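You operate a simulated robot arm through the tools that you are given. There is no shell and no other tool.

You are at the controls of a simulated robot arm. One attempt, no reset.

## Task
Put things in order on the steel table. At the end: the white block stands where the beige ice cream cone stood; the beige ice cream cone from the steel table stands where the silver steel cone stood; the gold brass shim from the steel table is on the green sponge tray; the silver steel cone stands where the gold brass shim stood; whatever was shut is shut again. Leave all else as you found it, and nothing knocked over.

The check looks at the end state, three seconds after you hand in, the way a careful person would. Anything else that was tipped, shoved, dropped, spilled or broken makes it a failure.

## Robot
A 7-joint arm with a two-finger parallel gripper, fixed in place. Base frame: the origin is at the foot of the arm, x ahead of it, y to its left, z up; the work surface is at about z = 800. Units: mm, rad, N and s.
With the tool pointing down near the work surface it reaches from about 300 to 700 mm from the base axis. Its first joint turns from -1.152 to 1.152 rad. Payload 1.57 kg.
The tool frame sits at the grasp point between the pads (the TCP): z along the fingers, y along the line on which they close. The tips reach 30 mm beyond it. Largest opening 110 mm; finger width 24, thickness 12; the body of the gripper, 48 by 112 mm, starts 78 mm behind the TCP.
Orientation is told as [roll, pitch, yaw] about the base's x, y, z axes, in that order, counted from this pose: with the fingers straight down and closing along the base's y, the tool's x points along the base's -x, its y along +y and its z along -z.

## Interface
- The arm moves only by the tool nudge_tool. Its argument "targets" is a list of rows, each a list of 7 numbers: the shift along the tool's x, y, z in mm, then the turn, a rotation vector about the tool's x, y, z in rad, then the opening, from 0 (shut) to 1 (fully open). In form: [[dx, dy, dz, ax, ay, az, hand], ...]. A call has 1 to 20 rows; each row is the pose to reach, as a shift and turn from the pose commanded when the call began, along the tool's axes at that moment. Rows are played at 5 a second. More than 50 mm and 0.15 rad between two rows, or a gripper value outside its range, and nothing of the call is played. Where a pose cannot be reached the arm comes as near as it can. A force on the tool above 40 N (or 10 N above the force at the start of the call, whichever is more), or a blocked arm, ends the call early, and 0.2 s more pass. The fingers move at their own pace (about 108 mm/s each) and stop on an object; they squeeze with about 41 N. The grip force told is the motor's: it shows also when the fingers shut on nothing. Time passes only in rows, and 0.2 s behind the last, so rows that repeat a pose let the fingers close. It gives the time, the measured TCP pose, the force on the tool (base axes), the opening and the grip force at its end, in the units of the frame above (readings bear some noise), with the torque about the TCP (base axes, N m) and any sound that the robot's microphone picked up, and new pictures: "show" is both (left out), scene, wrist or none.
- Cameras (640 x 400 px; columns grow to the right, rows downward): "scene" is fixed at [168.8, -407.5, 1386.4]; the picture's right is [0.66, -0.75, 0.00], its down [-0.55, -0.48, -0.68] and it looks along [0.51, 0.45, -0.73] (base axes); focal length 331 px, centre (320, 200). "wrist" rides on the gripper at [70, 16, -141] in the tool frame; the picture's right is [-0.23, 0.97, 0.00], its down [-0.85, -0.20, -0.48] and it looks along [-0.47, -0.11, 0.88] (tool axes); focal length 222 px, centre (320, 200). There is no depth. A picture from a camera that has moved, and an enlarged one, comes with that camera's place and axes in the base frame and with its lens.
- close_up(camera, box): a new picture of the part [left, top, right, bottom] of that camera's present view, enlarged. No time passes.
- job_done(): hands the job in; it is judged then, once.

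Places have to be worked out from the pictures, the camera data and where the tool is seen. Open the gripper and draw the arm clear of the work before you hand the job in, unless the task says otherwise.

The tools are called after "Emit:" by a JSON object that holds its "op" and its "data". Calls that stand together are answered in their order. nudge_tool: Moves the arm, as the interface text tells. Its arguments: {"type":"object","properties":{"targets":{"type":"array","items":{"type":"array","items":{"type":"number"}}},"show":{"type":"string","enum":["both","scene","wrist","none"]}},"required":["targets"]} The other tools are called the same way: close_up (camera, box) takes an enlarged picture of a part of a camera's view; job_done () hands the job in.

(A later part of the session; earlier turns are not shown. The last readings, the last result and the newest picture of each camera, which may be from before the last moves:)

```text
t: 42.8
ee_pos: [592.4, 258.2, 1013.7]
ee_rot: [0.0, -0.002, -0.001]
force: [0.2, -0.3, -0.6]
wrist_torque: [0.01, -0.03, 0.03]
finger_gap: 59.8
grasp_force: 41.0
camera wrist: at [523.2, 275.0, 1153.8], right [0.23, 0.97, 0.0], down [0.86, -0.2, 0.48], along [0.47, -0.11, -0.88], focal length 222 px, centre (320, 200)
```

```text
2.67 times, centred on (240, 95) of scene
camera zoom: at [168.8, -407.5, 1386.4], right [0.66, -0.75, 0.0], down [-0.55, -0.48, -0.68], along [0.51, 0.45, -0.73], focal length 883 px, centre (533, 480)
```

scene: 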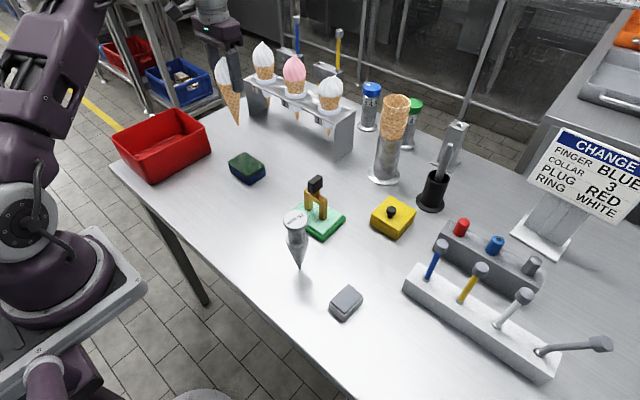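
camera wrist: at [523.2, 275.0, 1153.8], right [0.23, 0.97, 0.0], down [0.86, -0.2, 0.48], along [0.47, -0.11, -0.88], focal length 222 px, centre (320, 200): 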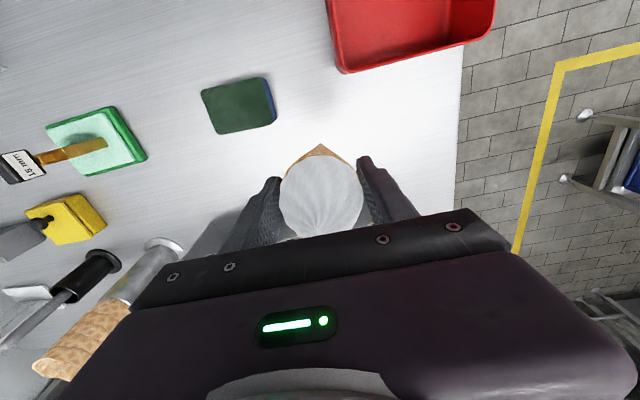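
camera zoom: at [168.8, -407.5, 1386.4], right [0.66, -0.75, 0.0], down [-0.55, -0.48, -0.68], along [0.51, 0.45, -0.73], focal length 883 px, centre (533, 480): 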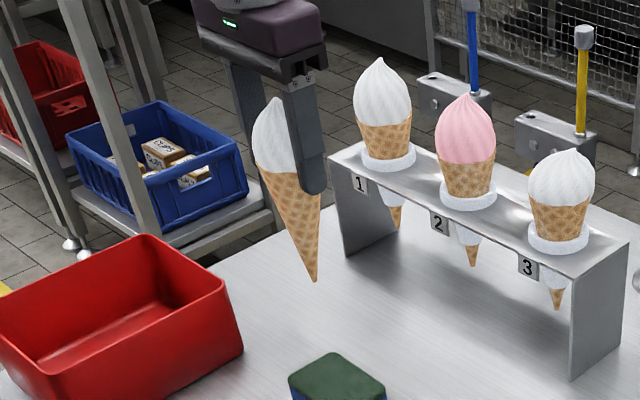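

It is about 1.7 mm too far in +x relative to the steel cone's pose. I correct that and lower 66 mm.

Emit:
{"op": "nudge_tool", "data": {"targets": [[1.7, 0, 20, 0, 0, 0, 0.48], [1.7, 0, 42, 0, 0, 0, 0.48], [1.7, 0, 58, 0, 0, 0, 0.48], [1.7, 0, 66, 0, 0, 0, 0.48], [1.7, 0, 66, 0, 0, 0, 0.48], [1.7, 0, 66, 0, 0, 0, 0.48]], "show": "wrist"}}

Emit:
{"op": "close_up", "data": {"camera": "scene", "box": [200, 60, 280, 170]}}

```text
t: 44.2
ee_pos: [588.7, 259.2, 947.4]
ee_rot: [0.001, 0.0, -0.001]
force: [0.3, 0.7, -1.1]
wrist_torque: [-0.04, -0.01, -0.02]
finger_gap: 59.7
grasp_force: 40.7
camera wrist: at [520.8, 274.7, 1087.8], right [0.23, 0.97, 0.0], down [0.86, -0.2, 0.48], along [0.47, -0.11, -0.88], focal length 222 px, centre (320, 200)
```

wrist: 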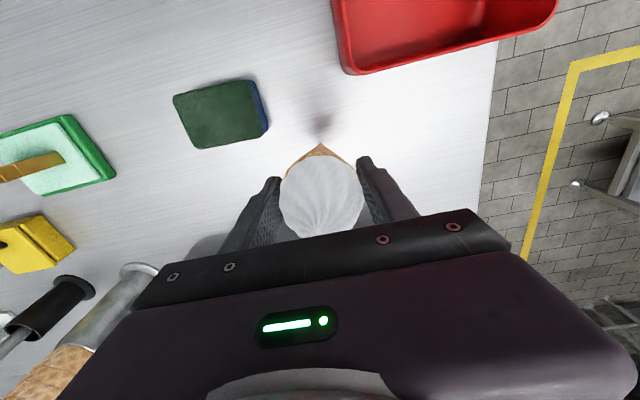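

```text
3.64 times, centred on (240, 115) of scene
camera zoom: at [168.8, -407.5, 1386.4], right [0.66, -0.75, 0.0], down [-0.55, -0.48, -0.68], along [0.51, 0.45, -0.73], focal length 1204 px, centre (611, 509)
```

zoom: 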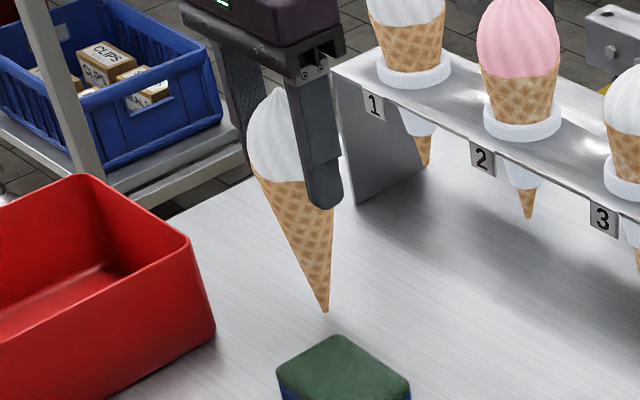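

The tip lines up with where the steel cone's tip was. I lower the last few mm in small steps.

Emit:
{"op": "nudge_tool", "data": {"targets": [[0, 0, 2, 0, 0, 0, 0.48], [0, 0, 3, 0, 0, 0, 0.48], [0, 0, 3, 0, 0, 0, 0.48]], "show": "none"}}

Emit:
{"op": "nudge_tool", "data": {"targets": [[0, 0, 0.5, 0, 0, 0, 0.48], [0, 0, 0.5, 0, 0, 0, 0.48]], "show": "none"}}

Emit:
{"op": "nudge_tool", "data": {"targets": [[0, 0, 0.5, 0, 0, 0, 0.48], [0, 0, 0.5, 0, 0, 0, 0.48]], "show": "none"}}

```text
t: 45.0
ee_pos: [589.6, 258.6, 943.5]
ee_rot: [0.001, 0.0, 0.001]
force: [-0.7, 0.6, -0.9]
wrist_torque: [0.03, -0.01, 0.0]
finger_gap: 59.6
grasp_force: 41.1
```

```text
t: 45.6
ee_pos: [589.7, 260.2, 944.1]
ee_rot: [0.001, 0.0, 0.001]
force: [-0.6, 0.2, -1.1]
wrist_torque: [0.0, -0.03, 0.02]
finger_gap: 59.9
grasp_force: 40.6
```

```text
t: 46.2
ee_pos: [588.8, 259.4, 942.0]
ee_rot: [0.0, 0.0, 0.002]
force: [0.1, -0.1, -0.2]
wrist_torque: [0.0, 0.01, 0.01]
finger_gap: 59.8
grasp_force: 41.7
```

No clear contact yet, so I continue with half-millimetre steps.

Emit:
{"op": "nudge_tool", "data": {"targets": [[0, 0, 0.4, 0, 0, 0, 0.48], [0, 0, 0.4, 0, 0, 0, 0.48]], "show": "none"}}

Emit:
{"op": "nudge_tool", "data": {"targets": [[0, 0, 0.4, 0, 0, 0, 0.48], [0, 0, 0.4, 0, 0, 0, 0.48]], "show": "none"}}

```text
t: 46.8
ee_pos: [588.7, 259.5, 941.8]
ee_rot: [0.0, -0.001, 0.001]
force: [-1.6, -0.1, 3.7]
wrist_torque: [-0.19, 0.17, 0.0]
finger_gap: 59.7
grasp_force: 40.6
```

```text
t: 47.4
ee_pos: [589.3, 259.4, 943.0]
ee_rot: [0.001, -0.002, 0.001]
force: [-2.0, -0.2, 11.1]
wrist_torque: [0.07, 0.22, 0.05]
finger_gap: 59.4
grasp_force: 40.7
```

It touches. I back up 0.6 mm so it barely rests, and check force and uprightness.

Emit:
{"op": "nudge_tool", "data": {"targets": [[0, 0, -0.6, 0, 0, 0, 0.48], [0, 0, -0.6, 0, 0, 0, 0.48], [0, 0, -0.6, 0, 0, 0, 0.48]]}}

Emit:
{"op": "close_up", "data": {"camera": "wrist", "box": [220, 80, 420, 220]}}

Emit:
{"op": "close_up", "data": {"camera": "scene", "box": [200, 60, 280, 170]}}

```text
t: 48.2
ee_pos: [588.6, 259.9, 941.3]
ee_rot: [0.0, -0.001, 0.0]
force: [0.8, 0.6, 3.2]
wrist_torque: [0.18, -0.21, 0.0]
finger_gap: 59.6
grasp_force: 40.9
camera wrist: at [520.8, 275.2, 1083.3], right [0.23, 0.97, 0.0], down [0.85, -0.2, 0.48], along [0.47, -0.11, -0.88], focal length 222 px, centre (320, 200)
```

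scene: 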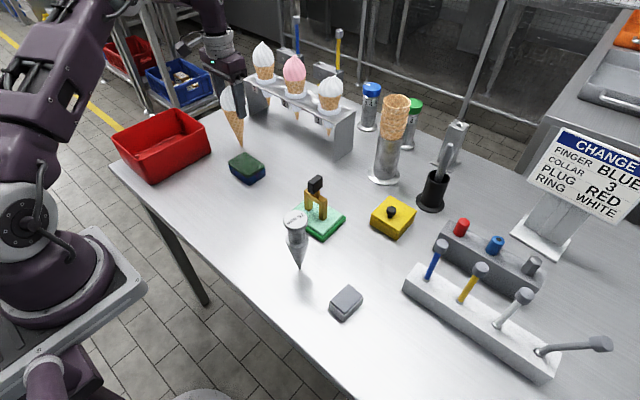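
wrist: 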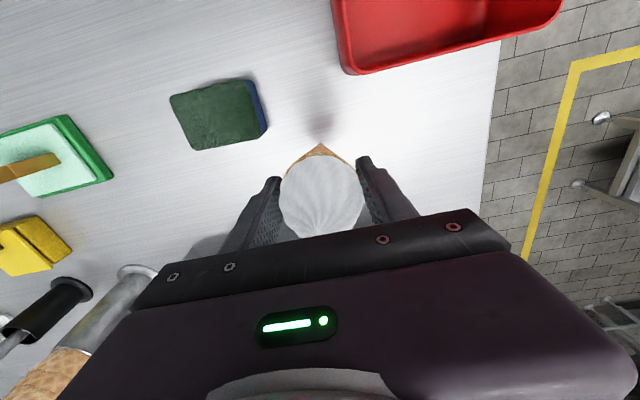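

```text
2.86 times, centred on (320, 150) of wrist
camera zoom: at [520.8, 275.2, 1083.3], right [0.23, 0.97, 0.0], down [0.85, -0.2, 0.48], along [0.47, -0.11, -0.88], focal length 635 px, centre (320, 343)
```

zoom: 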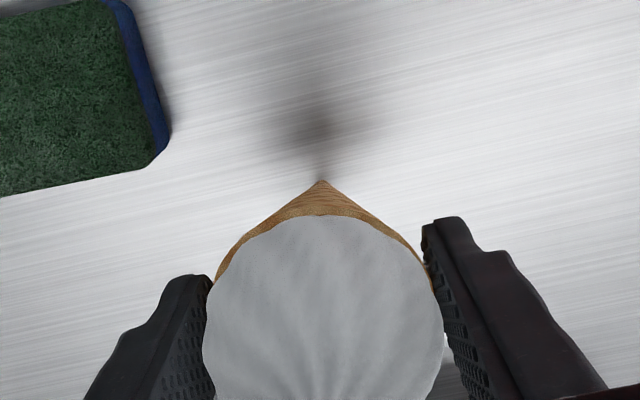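

```text
3.64 times, centred on (240, 115) of scene
camera zoom: at [168.7, -407.5, 1386.4], right [0.66, -0.75, 0.0], down [-0.55, -0.48, -0.68], along [0.51, 0.45, -0.73], focal length 1204 px, centre (611, 509)
```

zoom: 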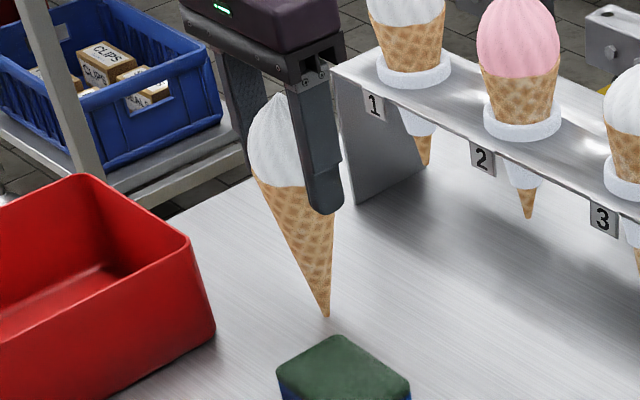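

It is upright. I relieve another 0.3 mm before releasing.

Emit:
{"op": "nudge_tool", "data": {"targets": [[0, 0, -0.25, 0, 0, 0, 0.48], [0, 0, -0.25, 0, 0, 0, 0.48], [0, 0, -0.25, 0, 0, 0, 0.48]], "show": "none"}}

```text
t: 49.0
ee_pos: [589.1, 259.0, 942.8]
ee_rot: [0.0, -0.001, 0.0]
force: [-0.5, -0.2, -0.6]
wrist_torque: [0.0, 0.01, 0.0]
finger_gap: 59.3
grasp_force: 41.2
```

It now hangs just free, within 0.25 mm of the table. I touch down 0.1 mm and open gradually.

Emit:
{"op": "nudge_tool", "data": {"targets": [[0, 0, 0.1, 0, 0, 0, 0.48], [0, 0, 0.1, 0, 0, 0, 0.55], [0, 0, 0.1, 0, 0, 0, 0.57], [0, 0, 0.1, 0, 0, 0, 0.61], [0, 0, 0.1, 0, 0, 0, 0.7], [0, 0, 0.1, 0, 0, 0, 1], [0, 0, 0.1, 0, 0, 0, 1]]}}

Emit:
{"op": "close_up", "data": {"camera": "wrist", "box": [220, 80, 420, 220]}}

Emit:
{"op": "close_up", "data": {"camera": "scene", "box": [200, 60, 280, 170]}}

```text
t: 50.6
ee_pos: [588.7, 259.2, 942.8]
ee_rot: [0.0, 0.001, 0.001]
force: [0.6, -0.2, 0.3]
wrist_torque: [-0.04, 0.01, 0.03]
finger_gap: 109.9
grasp_force: 0.0
camera wrist: at [520.9, 275.1, 1083.6], right [0.23, 0.97, 0.0], down [0.86, -0.2, 0.48], along [0.47, -0.11, -0.88], focal length 222 px, centre (320, 200)
```

scene: 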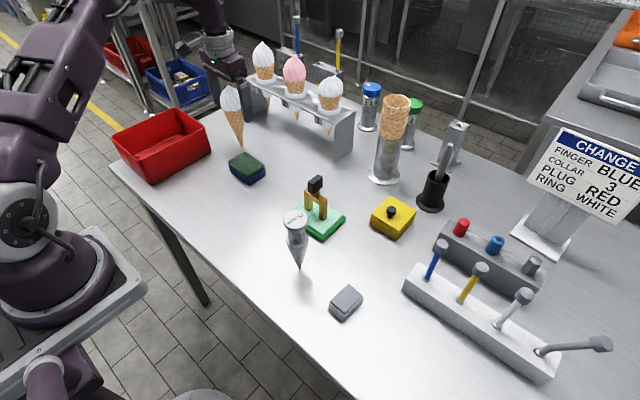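
wrist: 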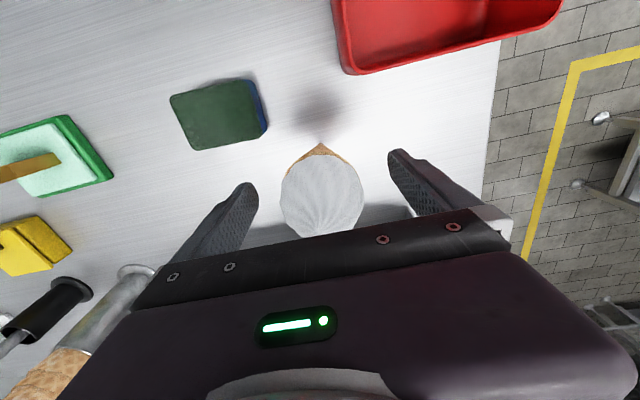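

```text
2.86 times, centred on (320, 150) of wrist
camera zoom: at [520.9, 275.1, 1083.6], right [0.23, 0.97, 0.0], down [0.86, -0.2, 0.48], along [0.47, -0.11, -0.88], focal length 635 px, centre (320, 343)
```

zoom: 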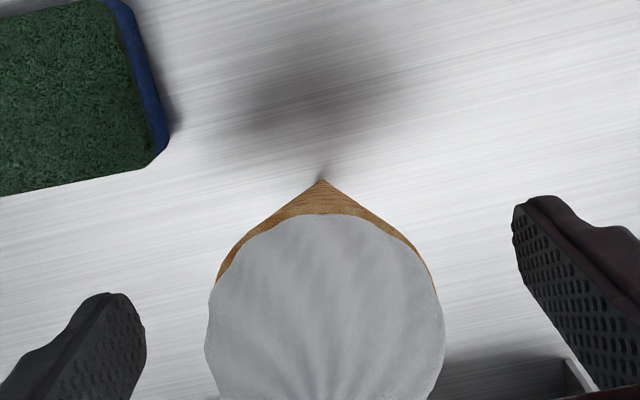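

```text
3.64 times, centred on (240, 115) of scene
camera zoom: at [168.8, -407.5, 1386.4], right [0.66, -0.75, 0.0], down [-0.55, -0.48, -0.68], along [0.51, 0.45, -0.73], focal length 1204 px, centre (611, 509)
```

zoom: 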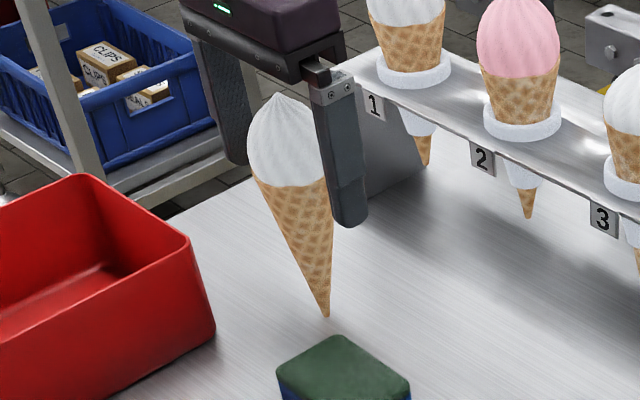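

The ice cream stands on its own. I rise straight up and cross to above the yellow box.

Emit:
{"op": "nudge_tool", "data": {"targets": [[0, 0, -20, 0, 0, 0, 1], [0, 0, -60, 0, 0, 0, 1], [0, 0, -105, 0, 0, 0, 1], [0, 0, -125, 0, 0, 0, 1], [0, -40, -125, 0, 0, 0, 1], [0, -88, -125, 0, 0, 0, 1], [0, -136, -125, 0, 0, 0, 1], [0, -184, -125, 0, 0, 0, 1], [0, -232, -125, 0, 0, 0, 1], [0, -280, -125, 0, 0, 0, 1], [0, -328, -125, 0, 0, 0, 1], [0, -376, -125, 0, 0, 0, 1], [0, -424, -125, 0, 0, 0, 1], [0, -472, -125, 0, 0, 0, 1], [-20, -472, -90, 0, 0, 0, 1], [-40, -472, -60, 0, 0, 0, 1], [-40, -472, -60, 0, 0, 0, 1]]}}

Emit:
{"op": "close_up", "data": {"camera": "wrist", "box": [220, 80, 420, 220]}}

Emit:
{"op": "close_up", "data": {"camera": "scene", "box": [190, 60, 350, 290]}}

```text
t: 54.2
ee_pos: [629.3, -212.3, 1001.2]
ee_rot: [0.001, 0.001, 0.0]
force: [0.7, -0.3, 0.2]
wrist_torque: [0.02, -0.01, 0.02]
finger_gap: 110.0
grasp_force: 0.1
camera wrist: at [560.3, -197.4, 1143.1], right [0.23, 0.97, 0.0], down [0.86, -0.2, 0.48], along [0.47, -0.11, -0.88], focal length 222 px, centre (320, 200)
```

scene: 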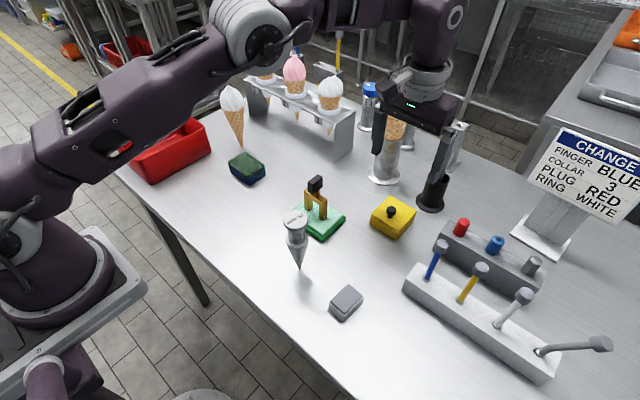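
wrist: 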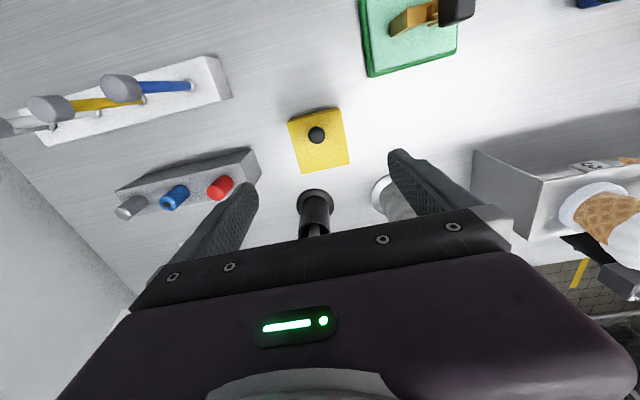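

```text
2.86 times, centred on (320, 150) of wrist
camera zoom: at [560.3, -197.4, 1143.1], right [0.23, 0.97, 0.0], down [0.86, -0.2, 0.48], along [0.47, -0.11, -0.88], focal length 635 px, centre (320, 343)
```

zoom: 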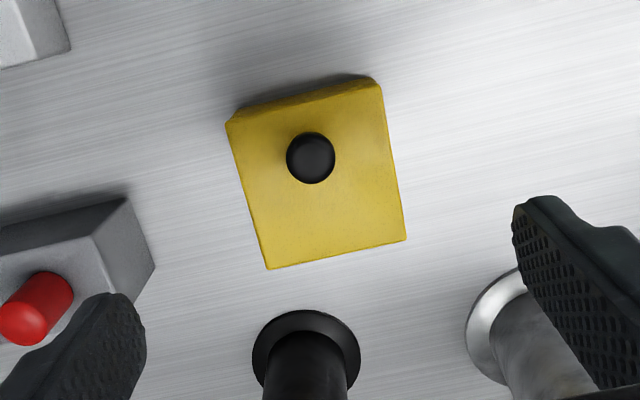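

```text
1.74 times, centred on (270, 175) of scene
camera zoom: at [168.8, -407.5, 1386.4], right [0.66, -0.75, 0.0], down [-0.55, -0.48, -0.68], along [0.51, 0.45, -0.73], focal length 576 px, centre (407, 244)
```

zoom: 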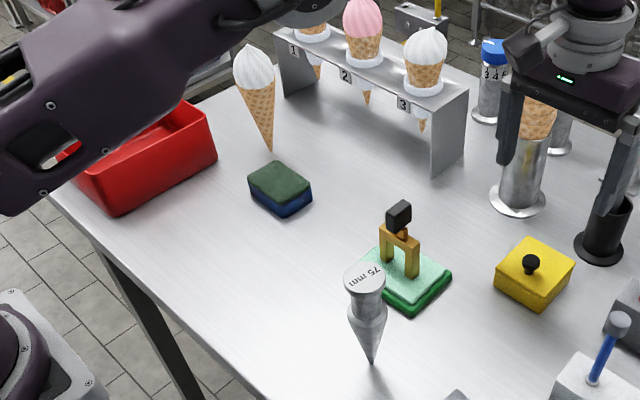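

All pieces stand. The lid spans about x 601–678, y −252…−179, and the knob at about (623,−217,846) is offset toward the front, which hints at a hinge at the back. I narrow the fingers and descend above the knob for a check.

Emit:
{"op": "nudge_tool", "data": {"targets": [[6.4, -4, 30, 0, 0, 0, 0.6], [6.4, -4, 70, 0, 0, 0, 0.55], [6.4, -4, 100, 0, 0, 0, 0.55], [6.4, -4, 100, 0, 0, 0, 0.55]]}}

Emit:
{"op": "close_up", "data": {"camera": "wrist", "box": [220, 80, 420, 220]}}

Emit:
{"op": "close_up", "data": {"camera": "scene", "box": [340, 130, 460, 260]}}

```text
t: 55.2
ee_pos: [621.7, -217.2, 900.8]
ee_rot: [0.001, -0.001, 0.0]
force: [-0.5, -0.8, 0.1]
wrist_torque: [0.02, -0.01, 0.03]
finger_gap: 60.6
grasp_force: 0.0
camera wrist: at [553.9, -201.1, 1042.1], right [0.23, 0.97, 0.0], down [0.85, -0.2, 0.48], along [0.47, -0.11, -0.88], focal length 222 px, centre (320, 200)
```

scene: 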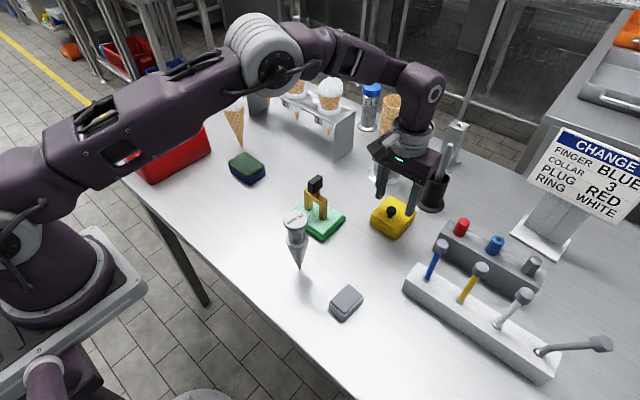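
wrist: 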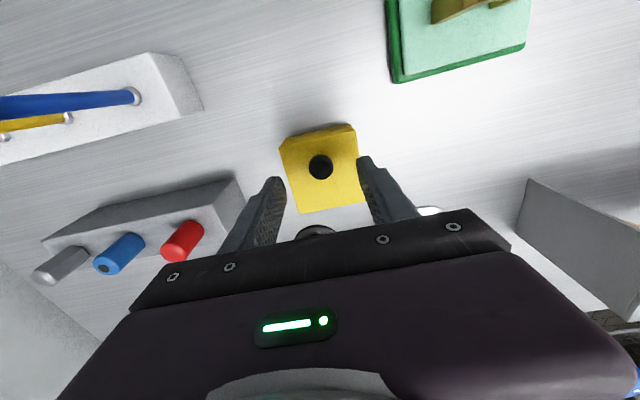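

```text
2.86 times, centred on (320, 150) of wrist
camera zoom: at [553.9, -201.1, 1042.1], right [0.23, 0.97, 0.0], down [0.85, -0.2, 0.48], along [0.47, -0.11, -0.88], focal length 635 px, centre (320, 343)
```

zoom: 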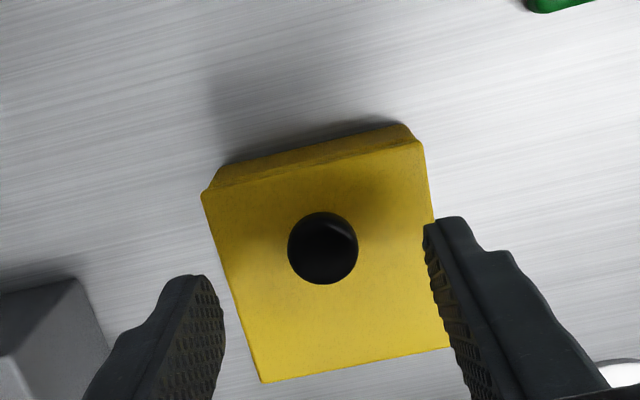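

```text
3.08 times, centred on (400, 195) of scene
camera zoom: at [168.8, -407.5, 1386.4], right [0.66, -0.75, 0.0], down [-0.55, -0.48, -0.68], along [0.51, 0.45, -0.73], focal length 1018 px, centre (74, 215)
```

zoom: 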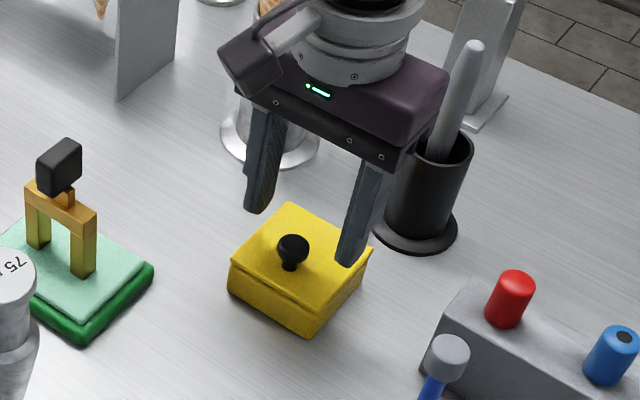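

The knob is exactly on the tool axis. I descend so the tips are just above the lid surface (TCP≈868) and close on the knob.

Emit:
{"op": "nudge_tool", "data": {"targets": [[0, 0, 15, 0, 0, 0, 0.55], [0, 0, 28, 0, 0, 0, 0.5], [0, 0, 33, 0, 0, 0, 0.4], [0, 0, 33, 0, 0, 0, 0.28], [0, 0, 33, 0, 0, 0, 0.22], [0, 0, 33, 0, 0, 0, 0.1], [0, 0, 33, 0, 0, 0, 0], [0, 0, 33, 0, 0, 0, 0]]}}

Emit:
{"op": "close_up", "data": {"camera": "scene", "box": [350, 160, 440, 250]}}

Emit:
{"op": "close_up", "data": {"camera": "wrist", "box": [220, 80, 420, 220]}}

```text
t: 57.0
ee_pos: [622.3, -214.6, 868.7]
ee_rot: [0.002, 0.0, 0.0]
force: [-1.6, 13.8, 1.1]
wrist_torque: [0.21, 0.0, -0.02]
finger_gap: 21.1
grasp_force: 34.1
camera wrist: at [554.2, -199.8, 1009.8], right [0.23, 0.97, 0.0], down [0.86, -0.2, 0.48], along [0.47, -0.11, -0.88], focal length 222 px, centre (320, 200)
```

scene: 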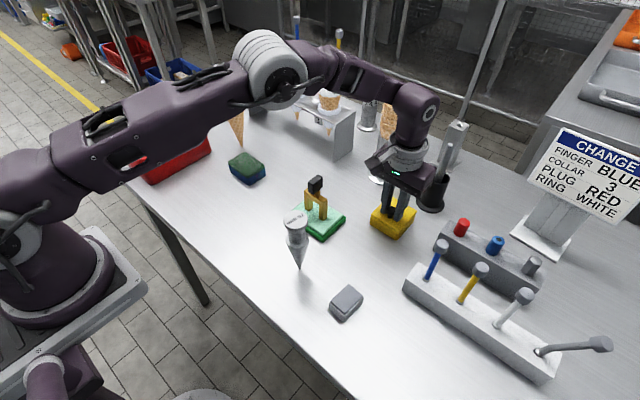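
wrist: 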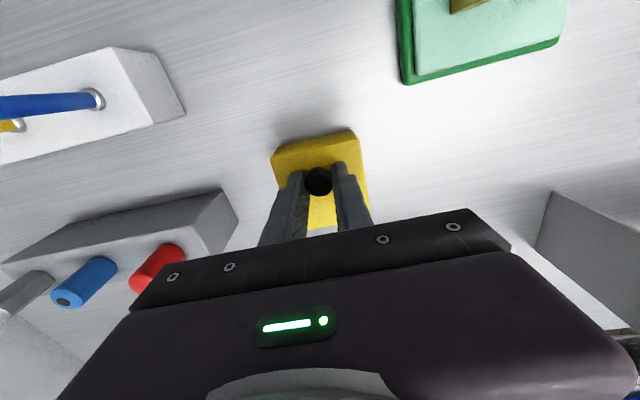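

```text
4.44 times, centred on (395, 205) of scene
camera zoom: at [168.7, -407.2, 1386.5], right [0.66, -0.75, 0.0], down [-0.55, -0.48, -0.68], along [0.51, 0.45, -0.73], focal length 1471 px, centre (-13, 178)
```

zoom: 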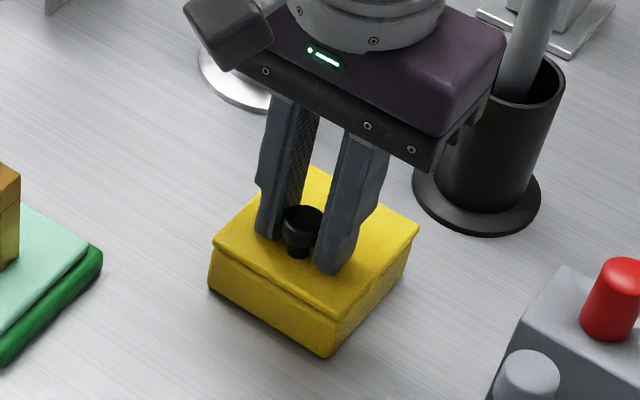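

```text
2.86 times, centred on (320, 150) of wrist
camera zoom: at [554.2, -199.8, 1009.8], right [0.23, 0.97, 0.0], down [0.86, -0.2, 0.48], along [0.47, -0.11, -0.88], focal length 635 px, centre (320, 343)
```

zoom: 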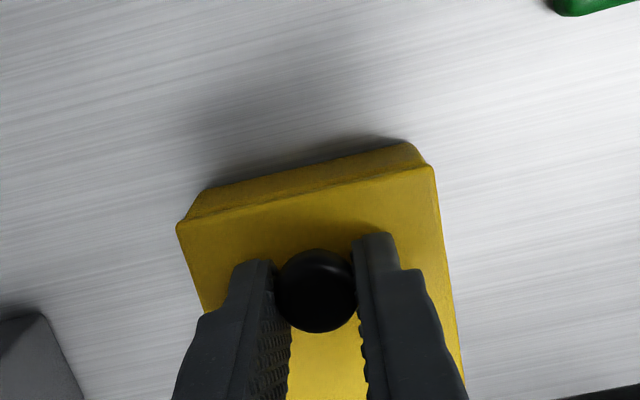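

The knob is held (21 mm), but it sits about 1.3 mm to +y, giving 14 N side force. I shift +y to relieve it, then lift 4 mm as a test.

Emit:
{"op": "nudge_tool", "data": {"targets": [[0, 1.3, 0, 0, 0, 0, 0], [0, 1.3, 0, 0, 0, 0, 0]], "show": "none"}}

Emit:
{"op": "nudge_tool", "data": {"targets": [[0, 0, -2, 0, 0, 0, 0], [0, 0, -4, 0, 0, 0, 0], [0, 0, -4, 0, 0, 0, 0]], "show": "none"}}

Emit:
{"op": "close_up", "data": {"camera": "scene", "box": [350, 160, 440, 250]}}

Emit:
{"op": "close_up", "data": {"camera": "wrist", "box": [220, 80, 420, 220]}}

```text
t: 57.6
ee_pos: [621.3, -214.8, 868.5]
ee_rot: [0.002, 0.001, 0.0]
force: [2.4, 9.8, -7.7]
wrist_torque: [0.1, 0.32, -0.06]
finger_gap: 20.8
grasp_force: 34.4
```

```text
t: 58.4
ee_pos: [622.2, -214.5, 872.5]
ee_rot: [-0.001, -0.001, 0.001]
force: [9.0, 8.5, -17.0]
wrist_torque: [0.1, 0.51, -0.06]
finger_gap: 20.9
grasp_force: 34.5
```

```text
4.44 times, centred on (395, 205) of scene
camera zoom: at [169.3, -407.4, 1386.3], right [0.66, -0.75, 0.0], down [-0.55, -0.48, -0.68], along [0.51, 0.45, -0.73], focal length 1471 px, centre (-13, 178)
```

zoom: 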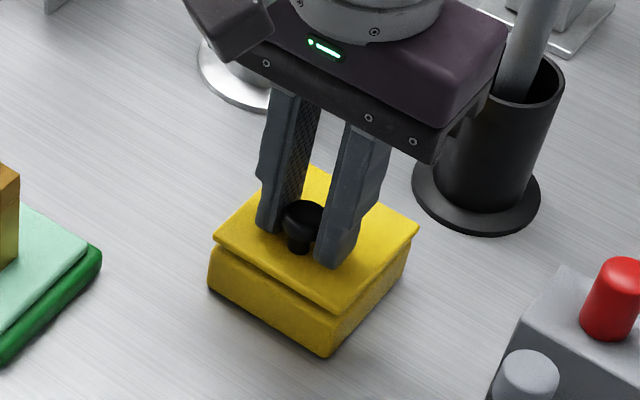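

```text
2.86 times, centred on (320, 150) of wrist
camera zoom: at [554.5, -199.5, 1013.8], right [0.23, 0.97, 0.0], down [0.85, -0.2, 0.48], along [0.47, -0.11, -0.88], focal length 635 px, centre (320, 343)
```

zoom: 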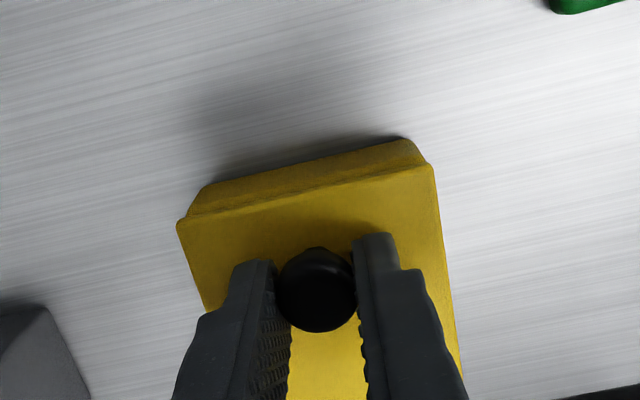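

A gap opens at the front while the back stays down: the lid is hinged along its back edge (x≈678). I follow the hinge arc with the knob turning in the pads, up to about 15°, checking forces.

Emit:
{"op": "nudge_tool", "data": {"targets": [[-1.7, 0.8, 0, 0, 0, 0, 0], [-3.5, 0.8, -3.4, 0, 0, 0, 0], [-5.3, 0.8, -6.4, 0, 0, 0, 0], [-7.3, 0.8, -9.5, 0, 0, 0, 0], [-7.3, 0.8, -9.5, 0, 0, 0, 0]]}}

Emit:
{"op": "close_up", "data": {"camera": "scene", "box": [350, 160, 440, 250]}}

Emit:
{"op": "close_up", "data": {"camera": "wrist", "box": [220, 80, 420, 220]}}

```text
t: 59.6
ee_pos: [629.2, -216.1, 883.4]
ee_rot: [-0.001, 0.001, 0.001]
force: [-16.6, 1.4, -4.6]
wrist_torque: [0.05, 1.07, -0.02]
finger_gap: 20.8
grasp_force: 34.2
camera wrist: at [561.2, -199.3, 1024.2], right [0.23, 0.97, 0.0], down [0.86, -0.2, 0.48], along [0.46, -0.11, -0.88], focal length 222 px, centre (320, 200)
```

scene: 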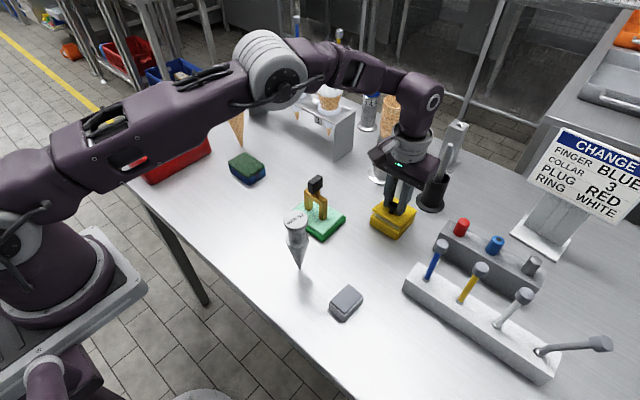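
wrist: 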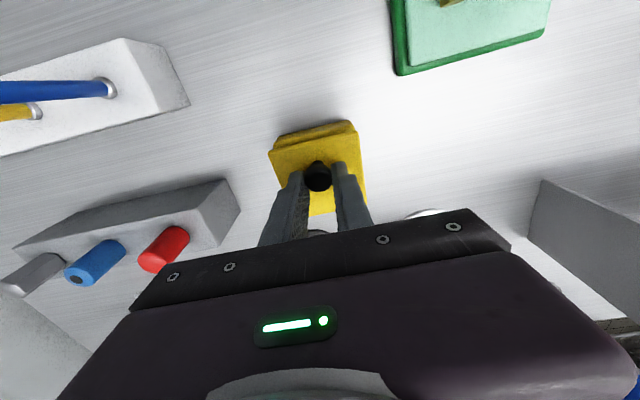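

```text
4.44 times, centred on (395, 205) of scene
camera zoom: at [168.4, -407.5, 1386.4], right [0.66, -0.75, 0.0], down [-0.55, -0.48, -0.68], along [0.51, 0.45, -0.73], focal length 1471 px, centre (-13, 178)
```

zoom: 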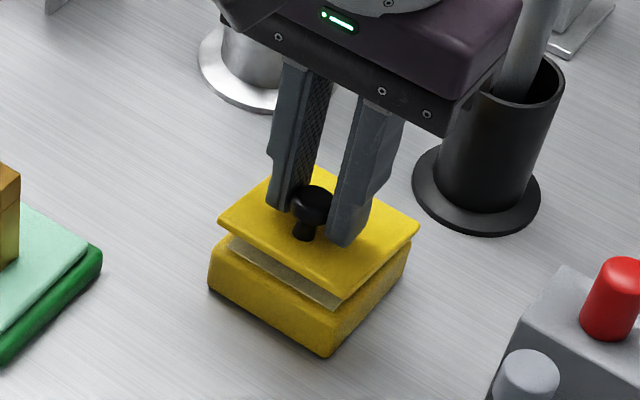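

```text
2.86 times, centred on (320, 150) of wrist
camera zoom: at [561.2, -199.3, 1024.2], right [0.23, 0.97, 0.0], down [0.86, -0.2, 0.48], along [0.46, -0.11, -0.88], focal length 635 px, centre (320, 343)
```

zoom: 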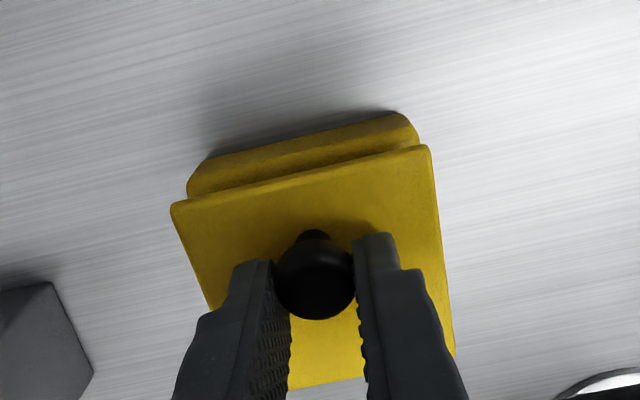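

It opens cleanly along the hinge and the box hasn't moved; my x-advance is slightly large. I continue to about 30° with a reduced x.

Emit:
{"op": "nudge_tool", "data": {"targets": [[-1.8, 0, -3, 0, 0, 0, 0], [-3.8, 0, -5.6, 0, 0, 0, 0], [-6.7, 0, -8.5, 0, 0, 0, 0], [-9.6, 0, -11.2, 0, 0, 0, 0], [-9.6, 0, -11.2, 0, 0, 0, 0]], "show": "none"}}

Emit:
{"op": "close_up", "data": {"camera": "scene", "box": [350, 160, 440, 250]}}

Emit:
{"op": "close_up", "data": {"camera": "wrist", "box": [220, 80, 420, 220]}}

```text
t: 60.8
ee_pos: [639.3, -215.3, 895.0]
ee_rot: [0.001, 0.001, -0.001]
force: [-12.9, -2.6, -4.9]
wrist_torque: [-0.1, 0.99, 0.03]
finger_gap: 21.0
grasp_force: 34.1
```

```text
4.44 times, centred on (395, 205) of scene
camera zoom: at [168.6, -407.6, 1386.4], right [0.66, -0.75, 0.0], down [-0.55, -0.48, -0.68], along [0.51, 0.45, -0.73], focal length 1471 px, centre (-13, 178)
```

zoom: 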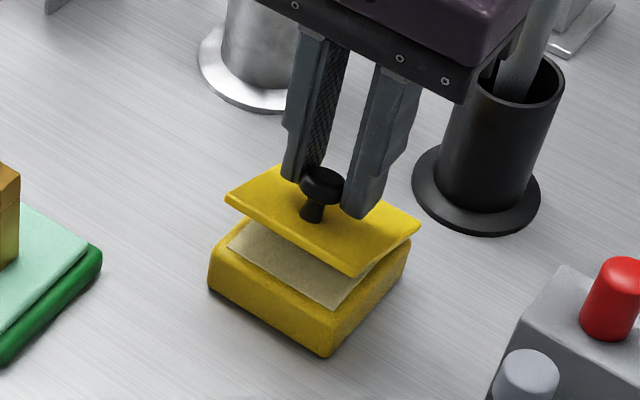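

```text
2.86 times, centred on (320, 150) of wrist
camera zoom: at [571.0, -199.3, 1035.4], right [0.23, 0.97, 0.0], down [0.86, -0.2, 0.48], along [0.47, -0.11, -0.88], focal length 635 px, centre (320, 343)
```

zoom: 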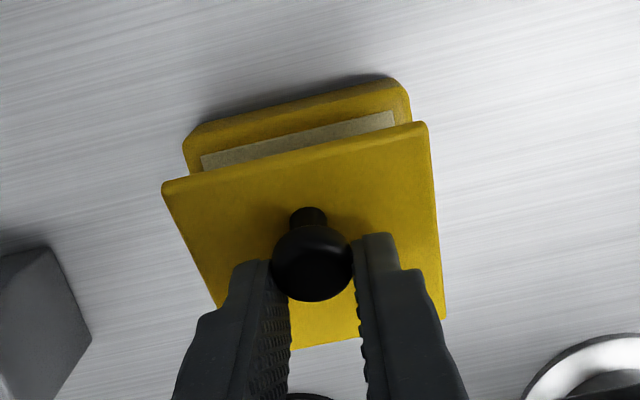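

The lid is at about 30° and I can see a light interior. I continue along the arc, tilting the tool slightly so the wrist stays within reach.

Emit:
{"op": "nudge_tool", "data": {"targets": [[-2, 0, -2.2, 0, -0.02, 0, 0], [-4.3, 0, -4.2, 0, -0.05, 0, 0], [-7.3, 0, -6.2, 0, -0.08, 0, 0], [-10.4, 0, -7.9, 0, -0.1, 0, 0], [-13.4, 0, -9.3, 0, -0.12, 0, 0], [-16.4, 0, -10.4, 0, -0.13, 0, 0], [-16.4, 0, -10.4, 0, -0.13, 0, 0]], "show": "none"}}

Emit:
{"op": "close_up", "data": {"camera": "scene", "box": [350, 160, 440, 250]}}

Emit:
{"op": "close_up", "data": {"camera": "wrist", "box": [220, 80, 420, 220]}}

```text
t: 62.4
ee_pos: [656.7, -215.0, 904.6]
ee_rot: [0.0, -0.13, 0.001]
force: [-0.2, -0.3, -0.9]
wrist_torque: [-0.01, 0.03, 0.01]
finger_gap: 0.2
grasp_force: 21.6
```

```text
4.44 times, centred on (395, 205) of scene
camera zoom: at [168.8, -407.5, 1386.4], right [0.66, -0.75, 0.0], down [-0.55, -0.48, -0.68], along [0.51, 0.45, -0.73], focal length 1471 px, centre (-13, 178)
```

zoom: 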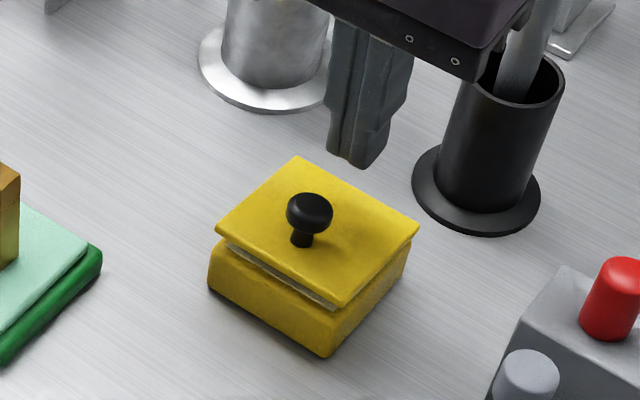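

```text
2.86 times, centred on (320, 150) of wrist
camera zoom: at [570.0, -198.9, 1035.6], right [0.23, 0.97, 0.03], down [0.79, -0.2, 0.59], along [0.58, -0.11, -0.81], focal length 635 px, centre (320, 343)
```

zoom: 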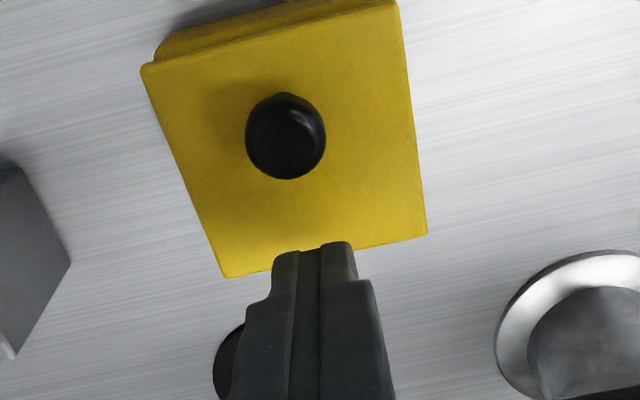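

The knob slipped out of the tips and the lid is dropping back. I hold still and look whether it closes fully.

Emit:
{"op": "nudge_tool", "data": {"targets": [[0, 0, -5, 0, 0, 0, 0.3], [0, 0, -5, 0, 0, 0, 0.3], [0, 0, -5, 0, 0, 0, 0.3]], "show": "scene"}}

Emit:
{"op": "close_up", "data": {"camera": "scene", "box": [350, 160, 440, 250]}}

```text
t: 63.2
ee_pos: [654.9, -213.9, 910.9]
ee_rot: [0.0, -0.131, 0.0]
force: [-0.1, -0.4, -0.4]
wrist_torque: [0.02, -0.03, 0.0]
finger_gap: 33.2
grasp_force: 0.0
```

scene: 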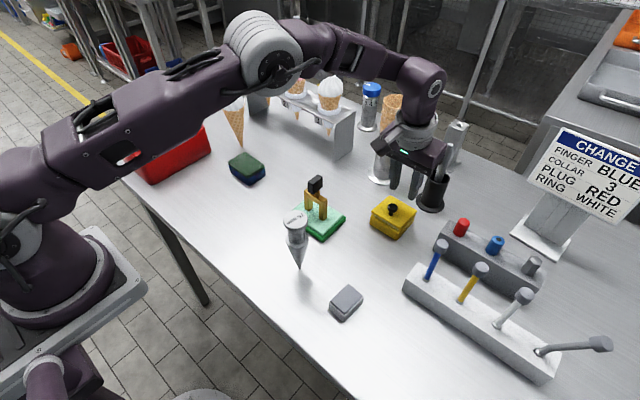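

```text
4.44 times, centred on (395, 205) of scene
camera zoom: at [168.8, -407.5, 1386.4], right [0.66, -0.75, 0.0], down [-0.55, -0.48, -0.68], along [0.51, 0.45, -0.73], focal length 1471 px, centre (-13, 178)
```

zoom: 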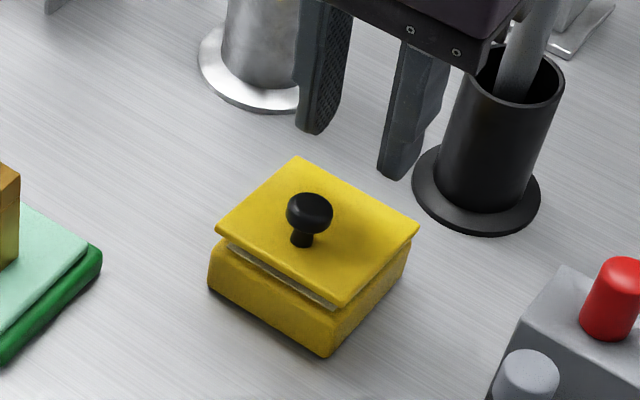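

The hinge has friction: the lid stays ajar at about 7°. From the readings the hinge pivot is at about (677, 830); my pull was about 3 mm too high at 45°, which explains the slip. I go back upright over the knob to regrip it deeper.

Emit:
{"op": "nudge_tool", "data": {"targets": [[15, -0.5, 0, 0, 0.065, 0, 0.42], [30.5, -1, 2, 0, 0.131, 0, 0.42], [30.5, -1, 2, 0, 0.131, 0, 0.42]]}}

Emit:
{"op": "close_up", "data": {"camera": "wrist", "box": [220, 80, 420, 220]}}

```text
t: 64.0
ee_pos: [625.0, -215.1, 903.8]
ee_rot: [0.0, 0.002, 0.001]
force: [0.9, 0.2, -0.1]
wrist_torque: [0.0, 0.05, -0.01]
finger_gap: 46.2
grasp_force: 0.0
camera wrist: at [556.9, -200.2, 1044.7], right [0.23, 0.97, 0.0], down [0.86, -0.2, 0.48], along [0.46, -0.11, -0.88], focal length 222 px, centre (320, 200)
```

scene: 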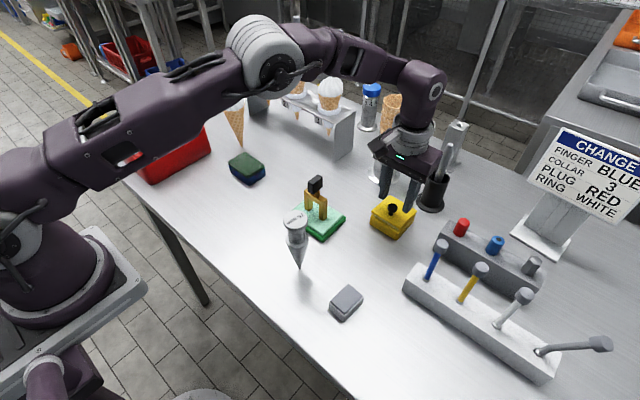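
wrist: 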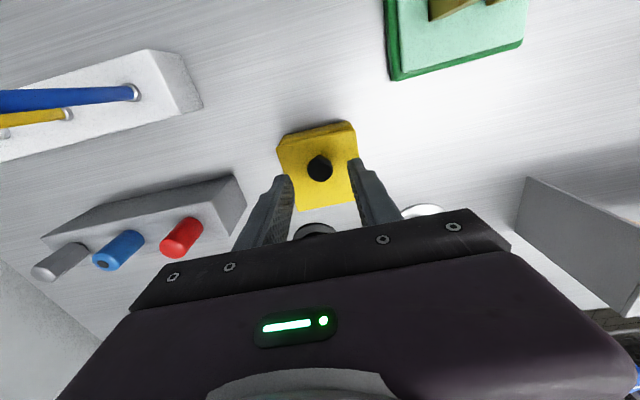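

```text
2.86 times, centred on (320, 150) of wrist
camera zoom: at [556.9, -200.2, 1044.7], right [0.23, 0.97, 0.0], down [0.86, -0.2, 0.48], along [0.46, -0.11, -0.88], focal length 635 px, centre (320, 343)
```

zoom: 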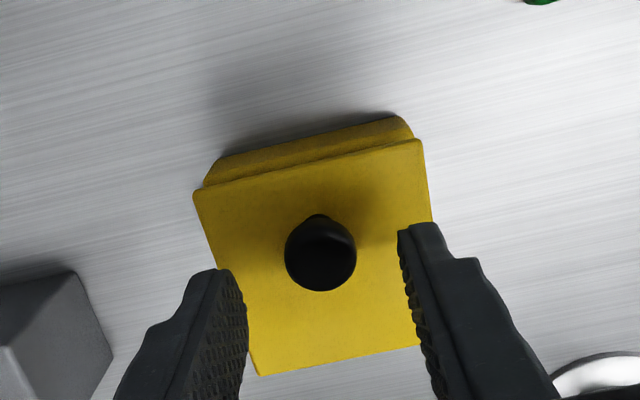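

The knob is centred again. I descend to TCP≈872.5 for a deeper grip and close.

Emit:
{"op": "nudge_tool", "data": {"targets": [[0, 0, 15, 0, 0, 0, 0.42], [0, 0, 31, 0, 0, 0, 0.42], [0, 0, 31, 0, 0, 0, 0.28], [0, 0, 31, 0, 0, 0, 0.2], [0, 0, 31, 0, 0, 0, 0], [0, 0, 31, 0, 0, 0, 0]]}}

Emit:
{"op": "close_up", "data": {"camera": "scene", "box": [350, 160, 440, 250]}}

```text
t: 65.4
ee_pos: [625.4, -214.2, 873.1]
ee_rot: [0.001, 0.002, 0.0]
force: [-0.4, 3.8, -0.6]
wrist_torque: [0.16, 0.06, -0.04]
finger_gap: 20.8
grasp_force: 34.4
camera wrist: at [557.0, -199.6, 1013.8], right [0.23, 0.97, 0.0], down [0.86, -0.2, 0.48], along [0.46, -0.11, -0.88], focal length 222 px, centre (320, 200)
```

scene: 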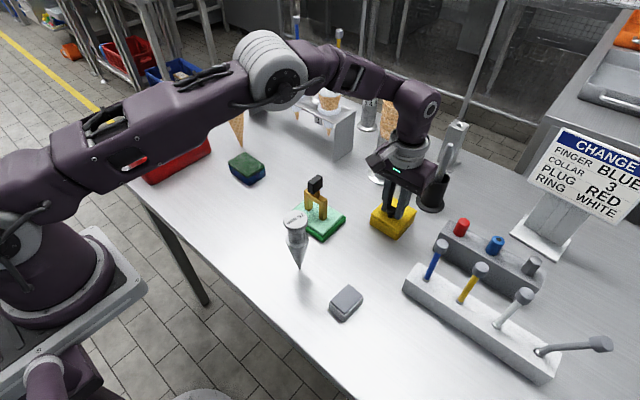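
wrist: 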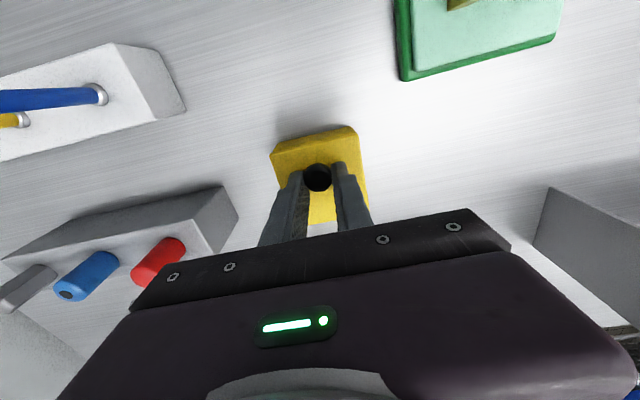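

```text
4.44 times, centred on (395, 205) of scene
camera zoom: at [168.8, -407.4, 1386.4], right [0.66, -0.75, 0.0], down [-0.55, -0.48, -0.68], along [0.51, 0.45, -0.73], focal length 1471 px, centre (-13, 178)
```

zoom: 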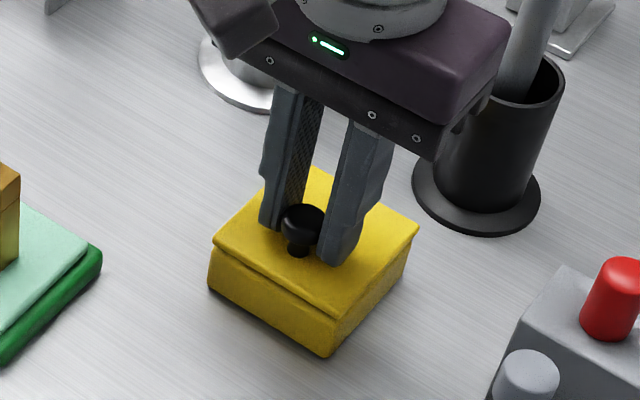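

The lid has settled nearly shut again, so my grip sits too high on the knob. I open, lower another 8 mm and regrip.

Emit:
{"op": "nudge_tool", "data": {"targets": [[0, 0, 0, 0, 0, 0, 0.35], [2, 0.5, 4, 0, 0, 0, 0.35], [2, 0.5, 8, 0, 0, 0, 0.35], [2, 0.5, 8, 0, 0, 0, 0.25], [2, 0.5, 8, 0, 0, 0, 0.2], [2, 0.5, 8, 0, 0, 0, 0], [2, 0.5, 8, 0, 0, 0, 0]], "show": "none"}}

Emit:
{"op": "close_up", "data": {"camera": "scene", "box": [350, 160, 440, 250]}}

Emit:
{"op": "close_up", "data": {"camera": "wrist", "box": [220, 80, 420, 220]}}

```text
t: 66.4
ee_pos: [624.2, -215.1, 867.4]
ee_rot: [0.0, -0.004, 0.001]
force: [-1.0, 6.5, 14.4]
wrist_torque: [0.41, -0.08, 0.1]
finger_gap: 27.8
grasp_force: 3.1
stopped in row 5: the force on the tool passed its limit at 42 N (the readings are from after the stop); the commanded pose is now the measured one
```

```text
4.44 times, centred on (395, 205) of scene
camera zoom: at [168.5, -407.3, 1386.5], right [0.66, -0.75, 0.0], down [-0.55, -0.48, -0.68], along [0.51, 0.45, -0.73], focal length 1471 px, centre (-13, 178)
```

zoom: 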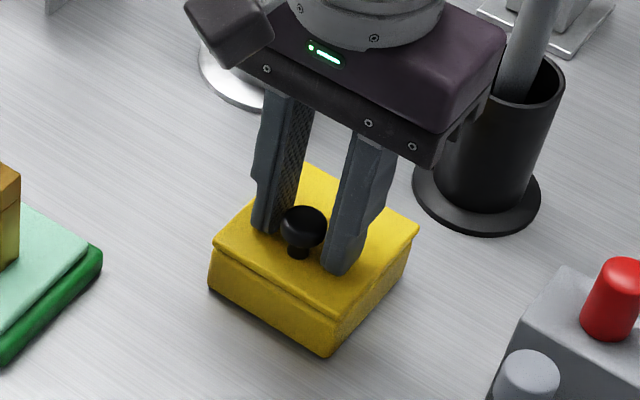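

```text
2.86 times, centred on (320, 150) of wrist
camera zoom: at [556.0, -199.0, 1009.1], right [0.23, 0.97, 0.0], down [0.85, -0.2, 0.48], along [0.47, -0.11, -0.88], focal length 635 px, centre (320, 343)
```

zoom: 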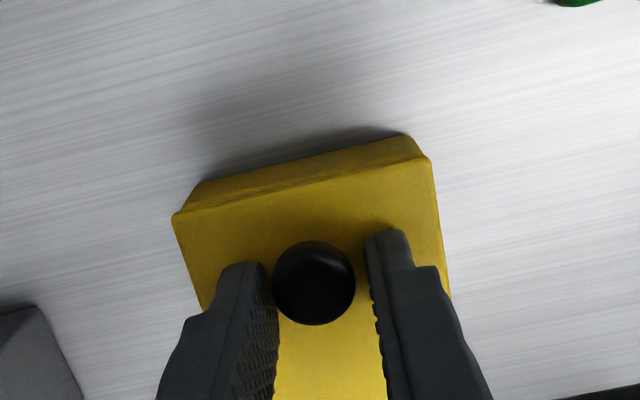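

The tips touched the lid surface (lid top ≈836), so the earlier grip depth was right and a too-low tip would lever the knob out as the lid rotates. I rise 6 mm, recentre (−2.5 mm x, −1.5 mm y) and close.

Emit:
{"op": "nudge_tool", "data": {"targets": [[0, 0, -3, 0, 0, 0, 0.35], [2.6, -1.5, -5.8, 0, 0, 0, 0.35], [2.6, -1.5, -5.8, 0, 0, 0, 0.27], [2.6, -1.5, -5.8, 0, 0, 0, 0.2], [2.6, -1.5, -5.8, 0, 0, 0, 0], [2.6, -1.5, -5.8, 0, 0, 0, 0]], "show": "none"}}

Emit:
{"op": "close_up", "data": {"camera": "scene", "box": [350, 160, 440, 250]}}

Emit:
{"op": "close_up", "data": {"camera": "wrist", "box": [220, 80, 420, 220]}}

```text
t: 67.8
ee_pos: [621.1, -214.9, 872.5]
ee_rot: [0.002, -0.001, 0.002]
force: [-5.2, 18.8, 1.0]
wrist_torque: [0.38, 0.14, 0.0]
finger_gap: 20.6
grasp_force: 34.2
```

```text
4.44 times, centred on (395, 205) of scene
camera zoom: at [168.6, -407.0, 1386.5], right [0.66, -0.75, 0.0], down [-0.55, -0.48, -0.68], along [0.51, 0.45, -0.73], focal length 1471 px, centre (-13, 178)
```

zoom: 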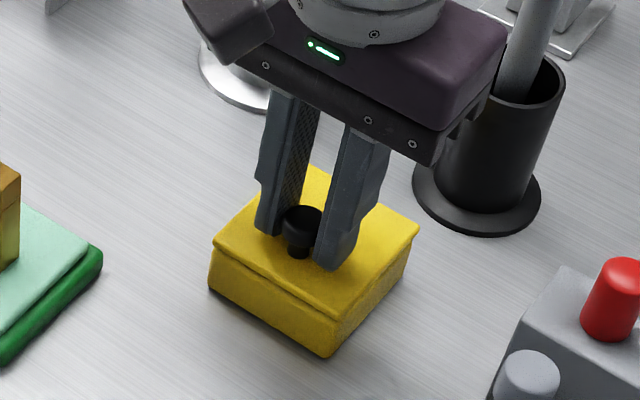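

```text
2.86 times, centred on (320, 150) of wrist
camera zoom: at [553.1, -199.8, 1013.9], right [0.23, 0.97, 0.0], down [0.86, -0.2, 0.48], along [0.47, -0.11, -0.88], focal length 635 px, centre (320, 343)
```

zoom: 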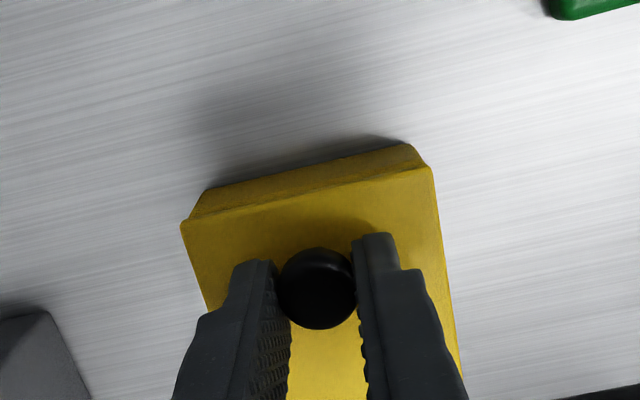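

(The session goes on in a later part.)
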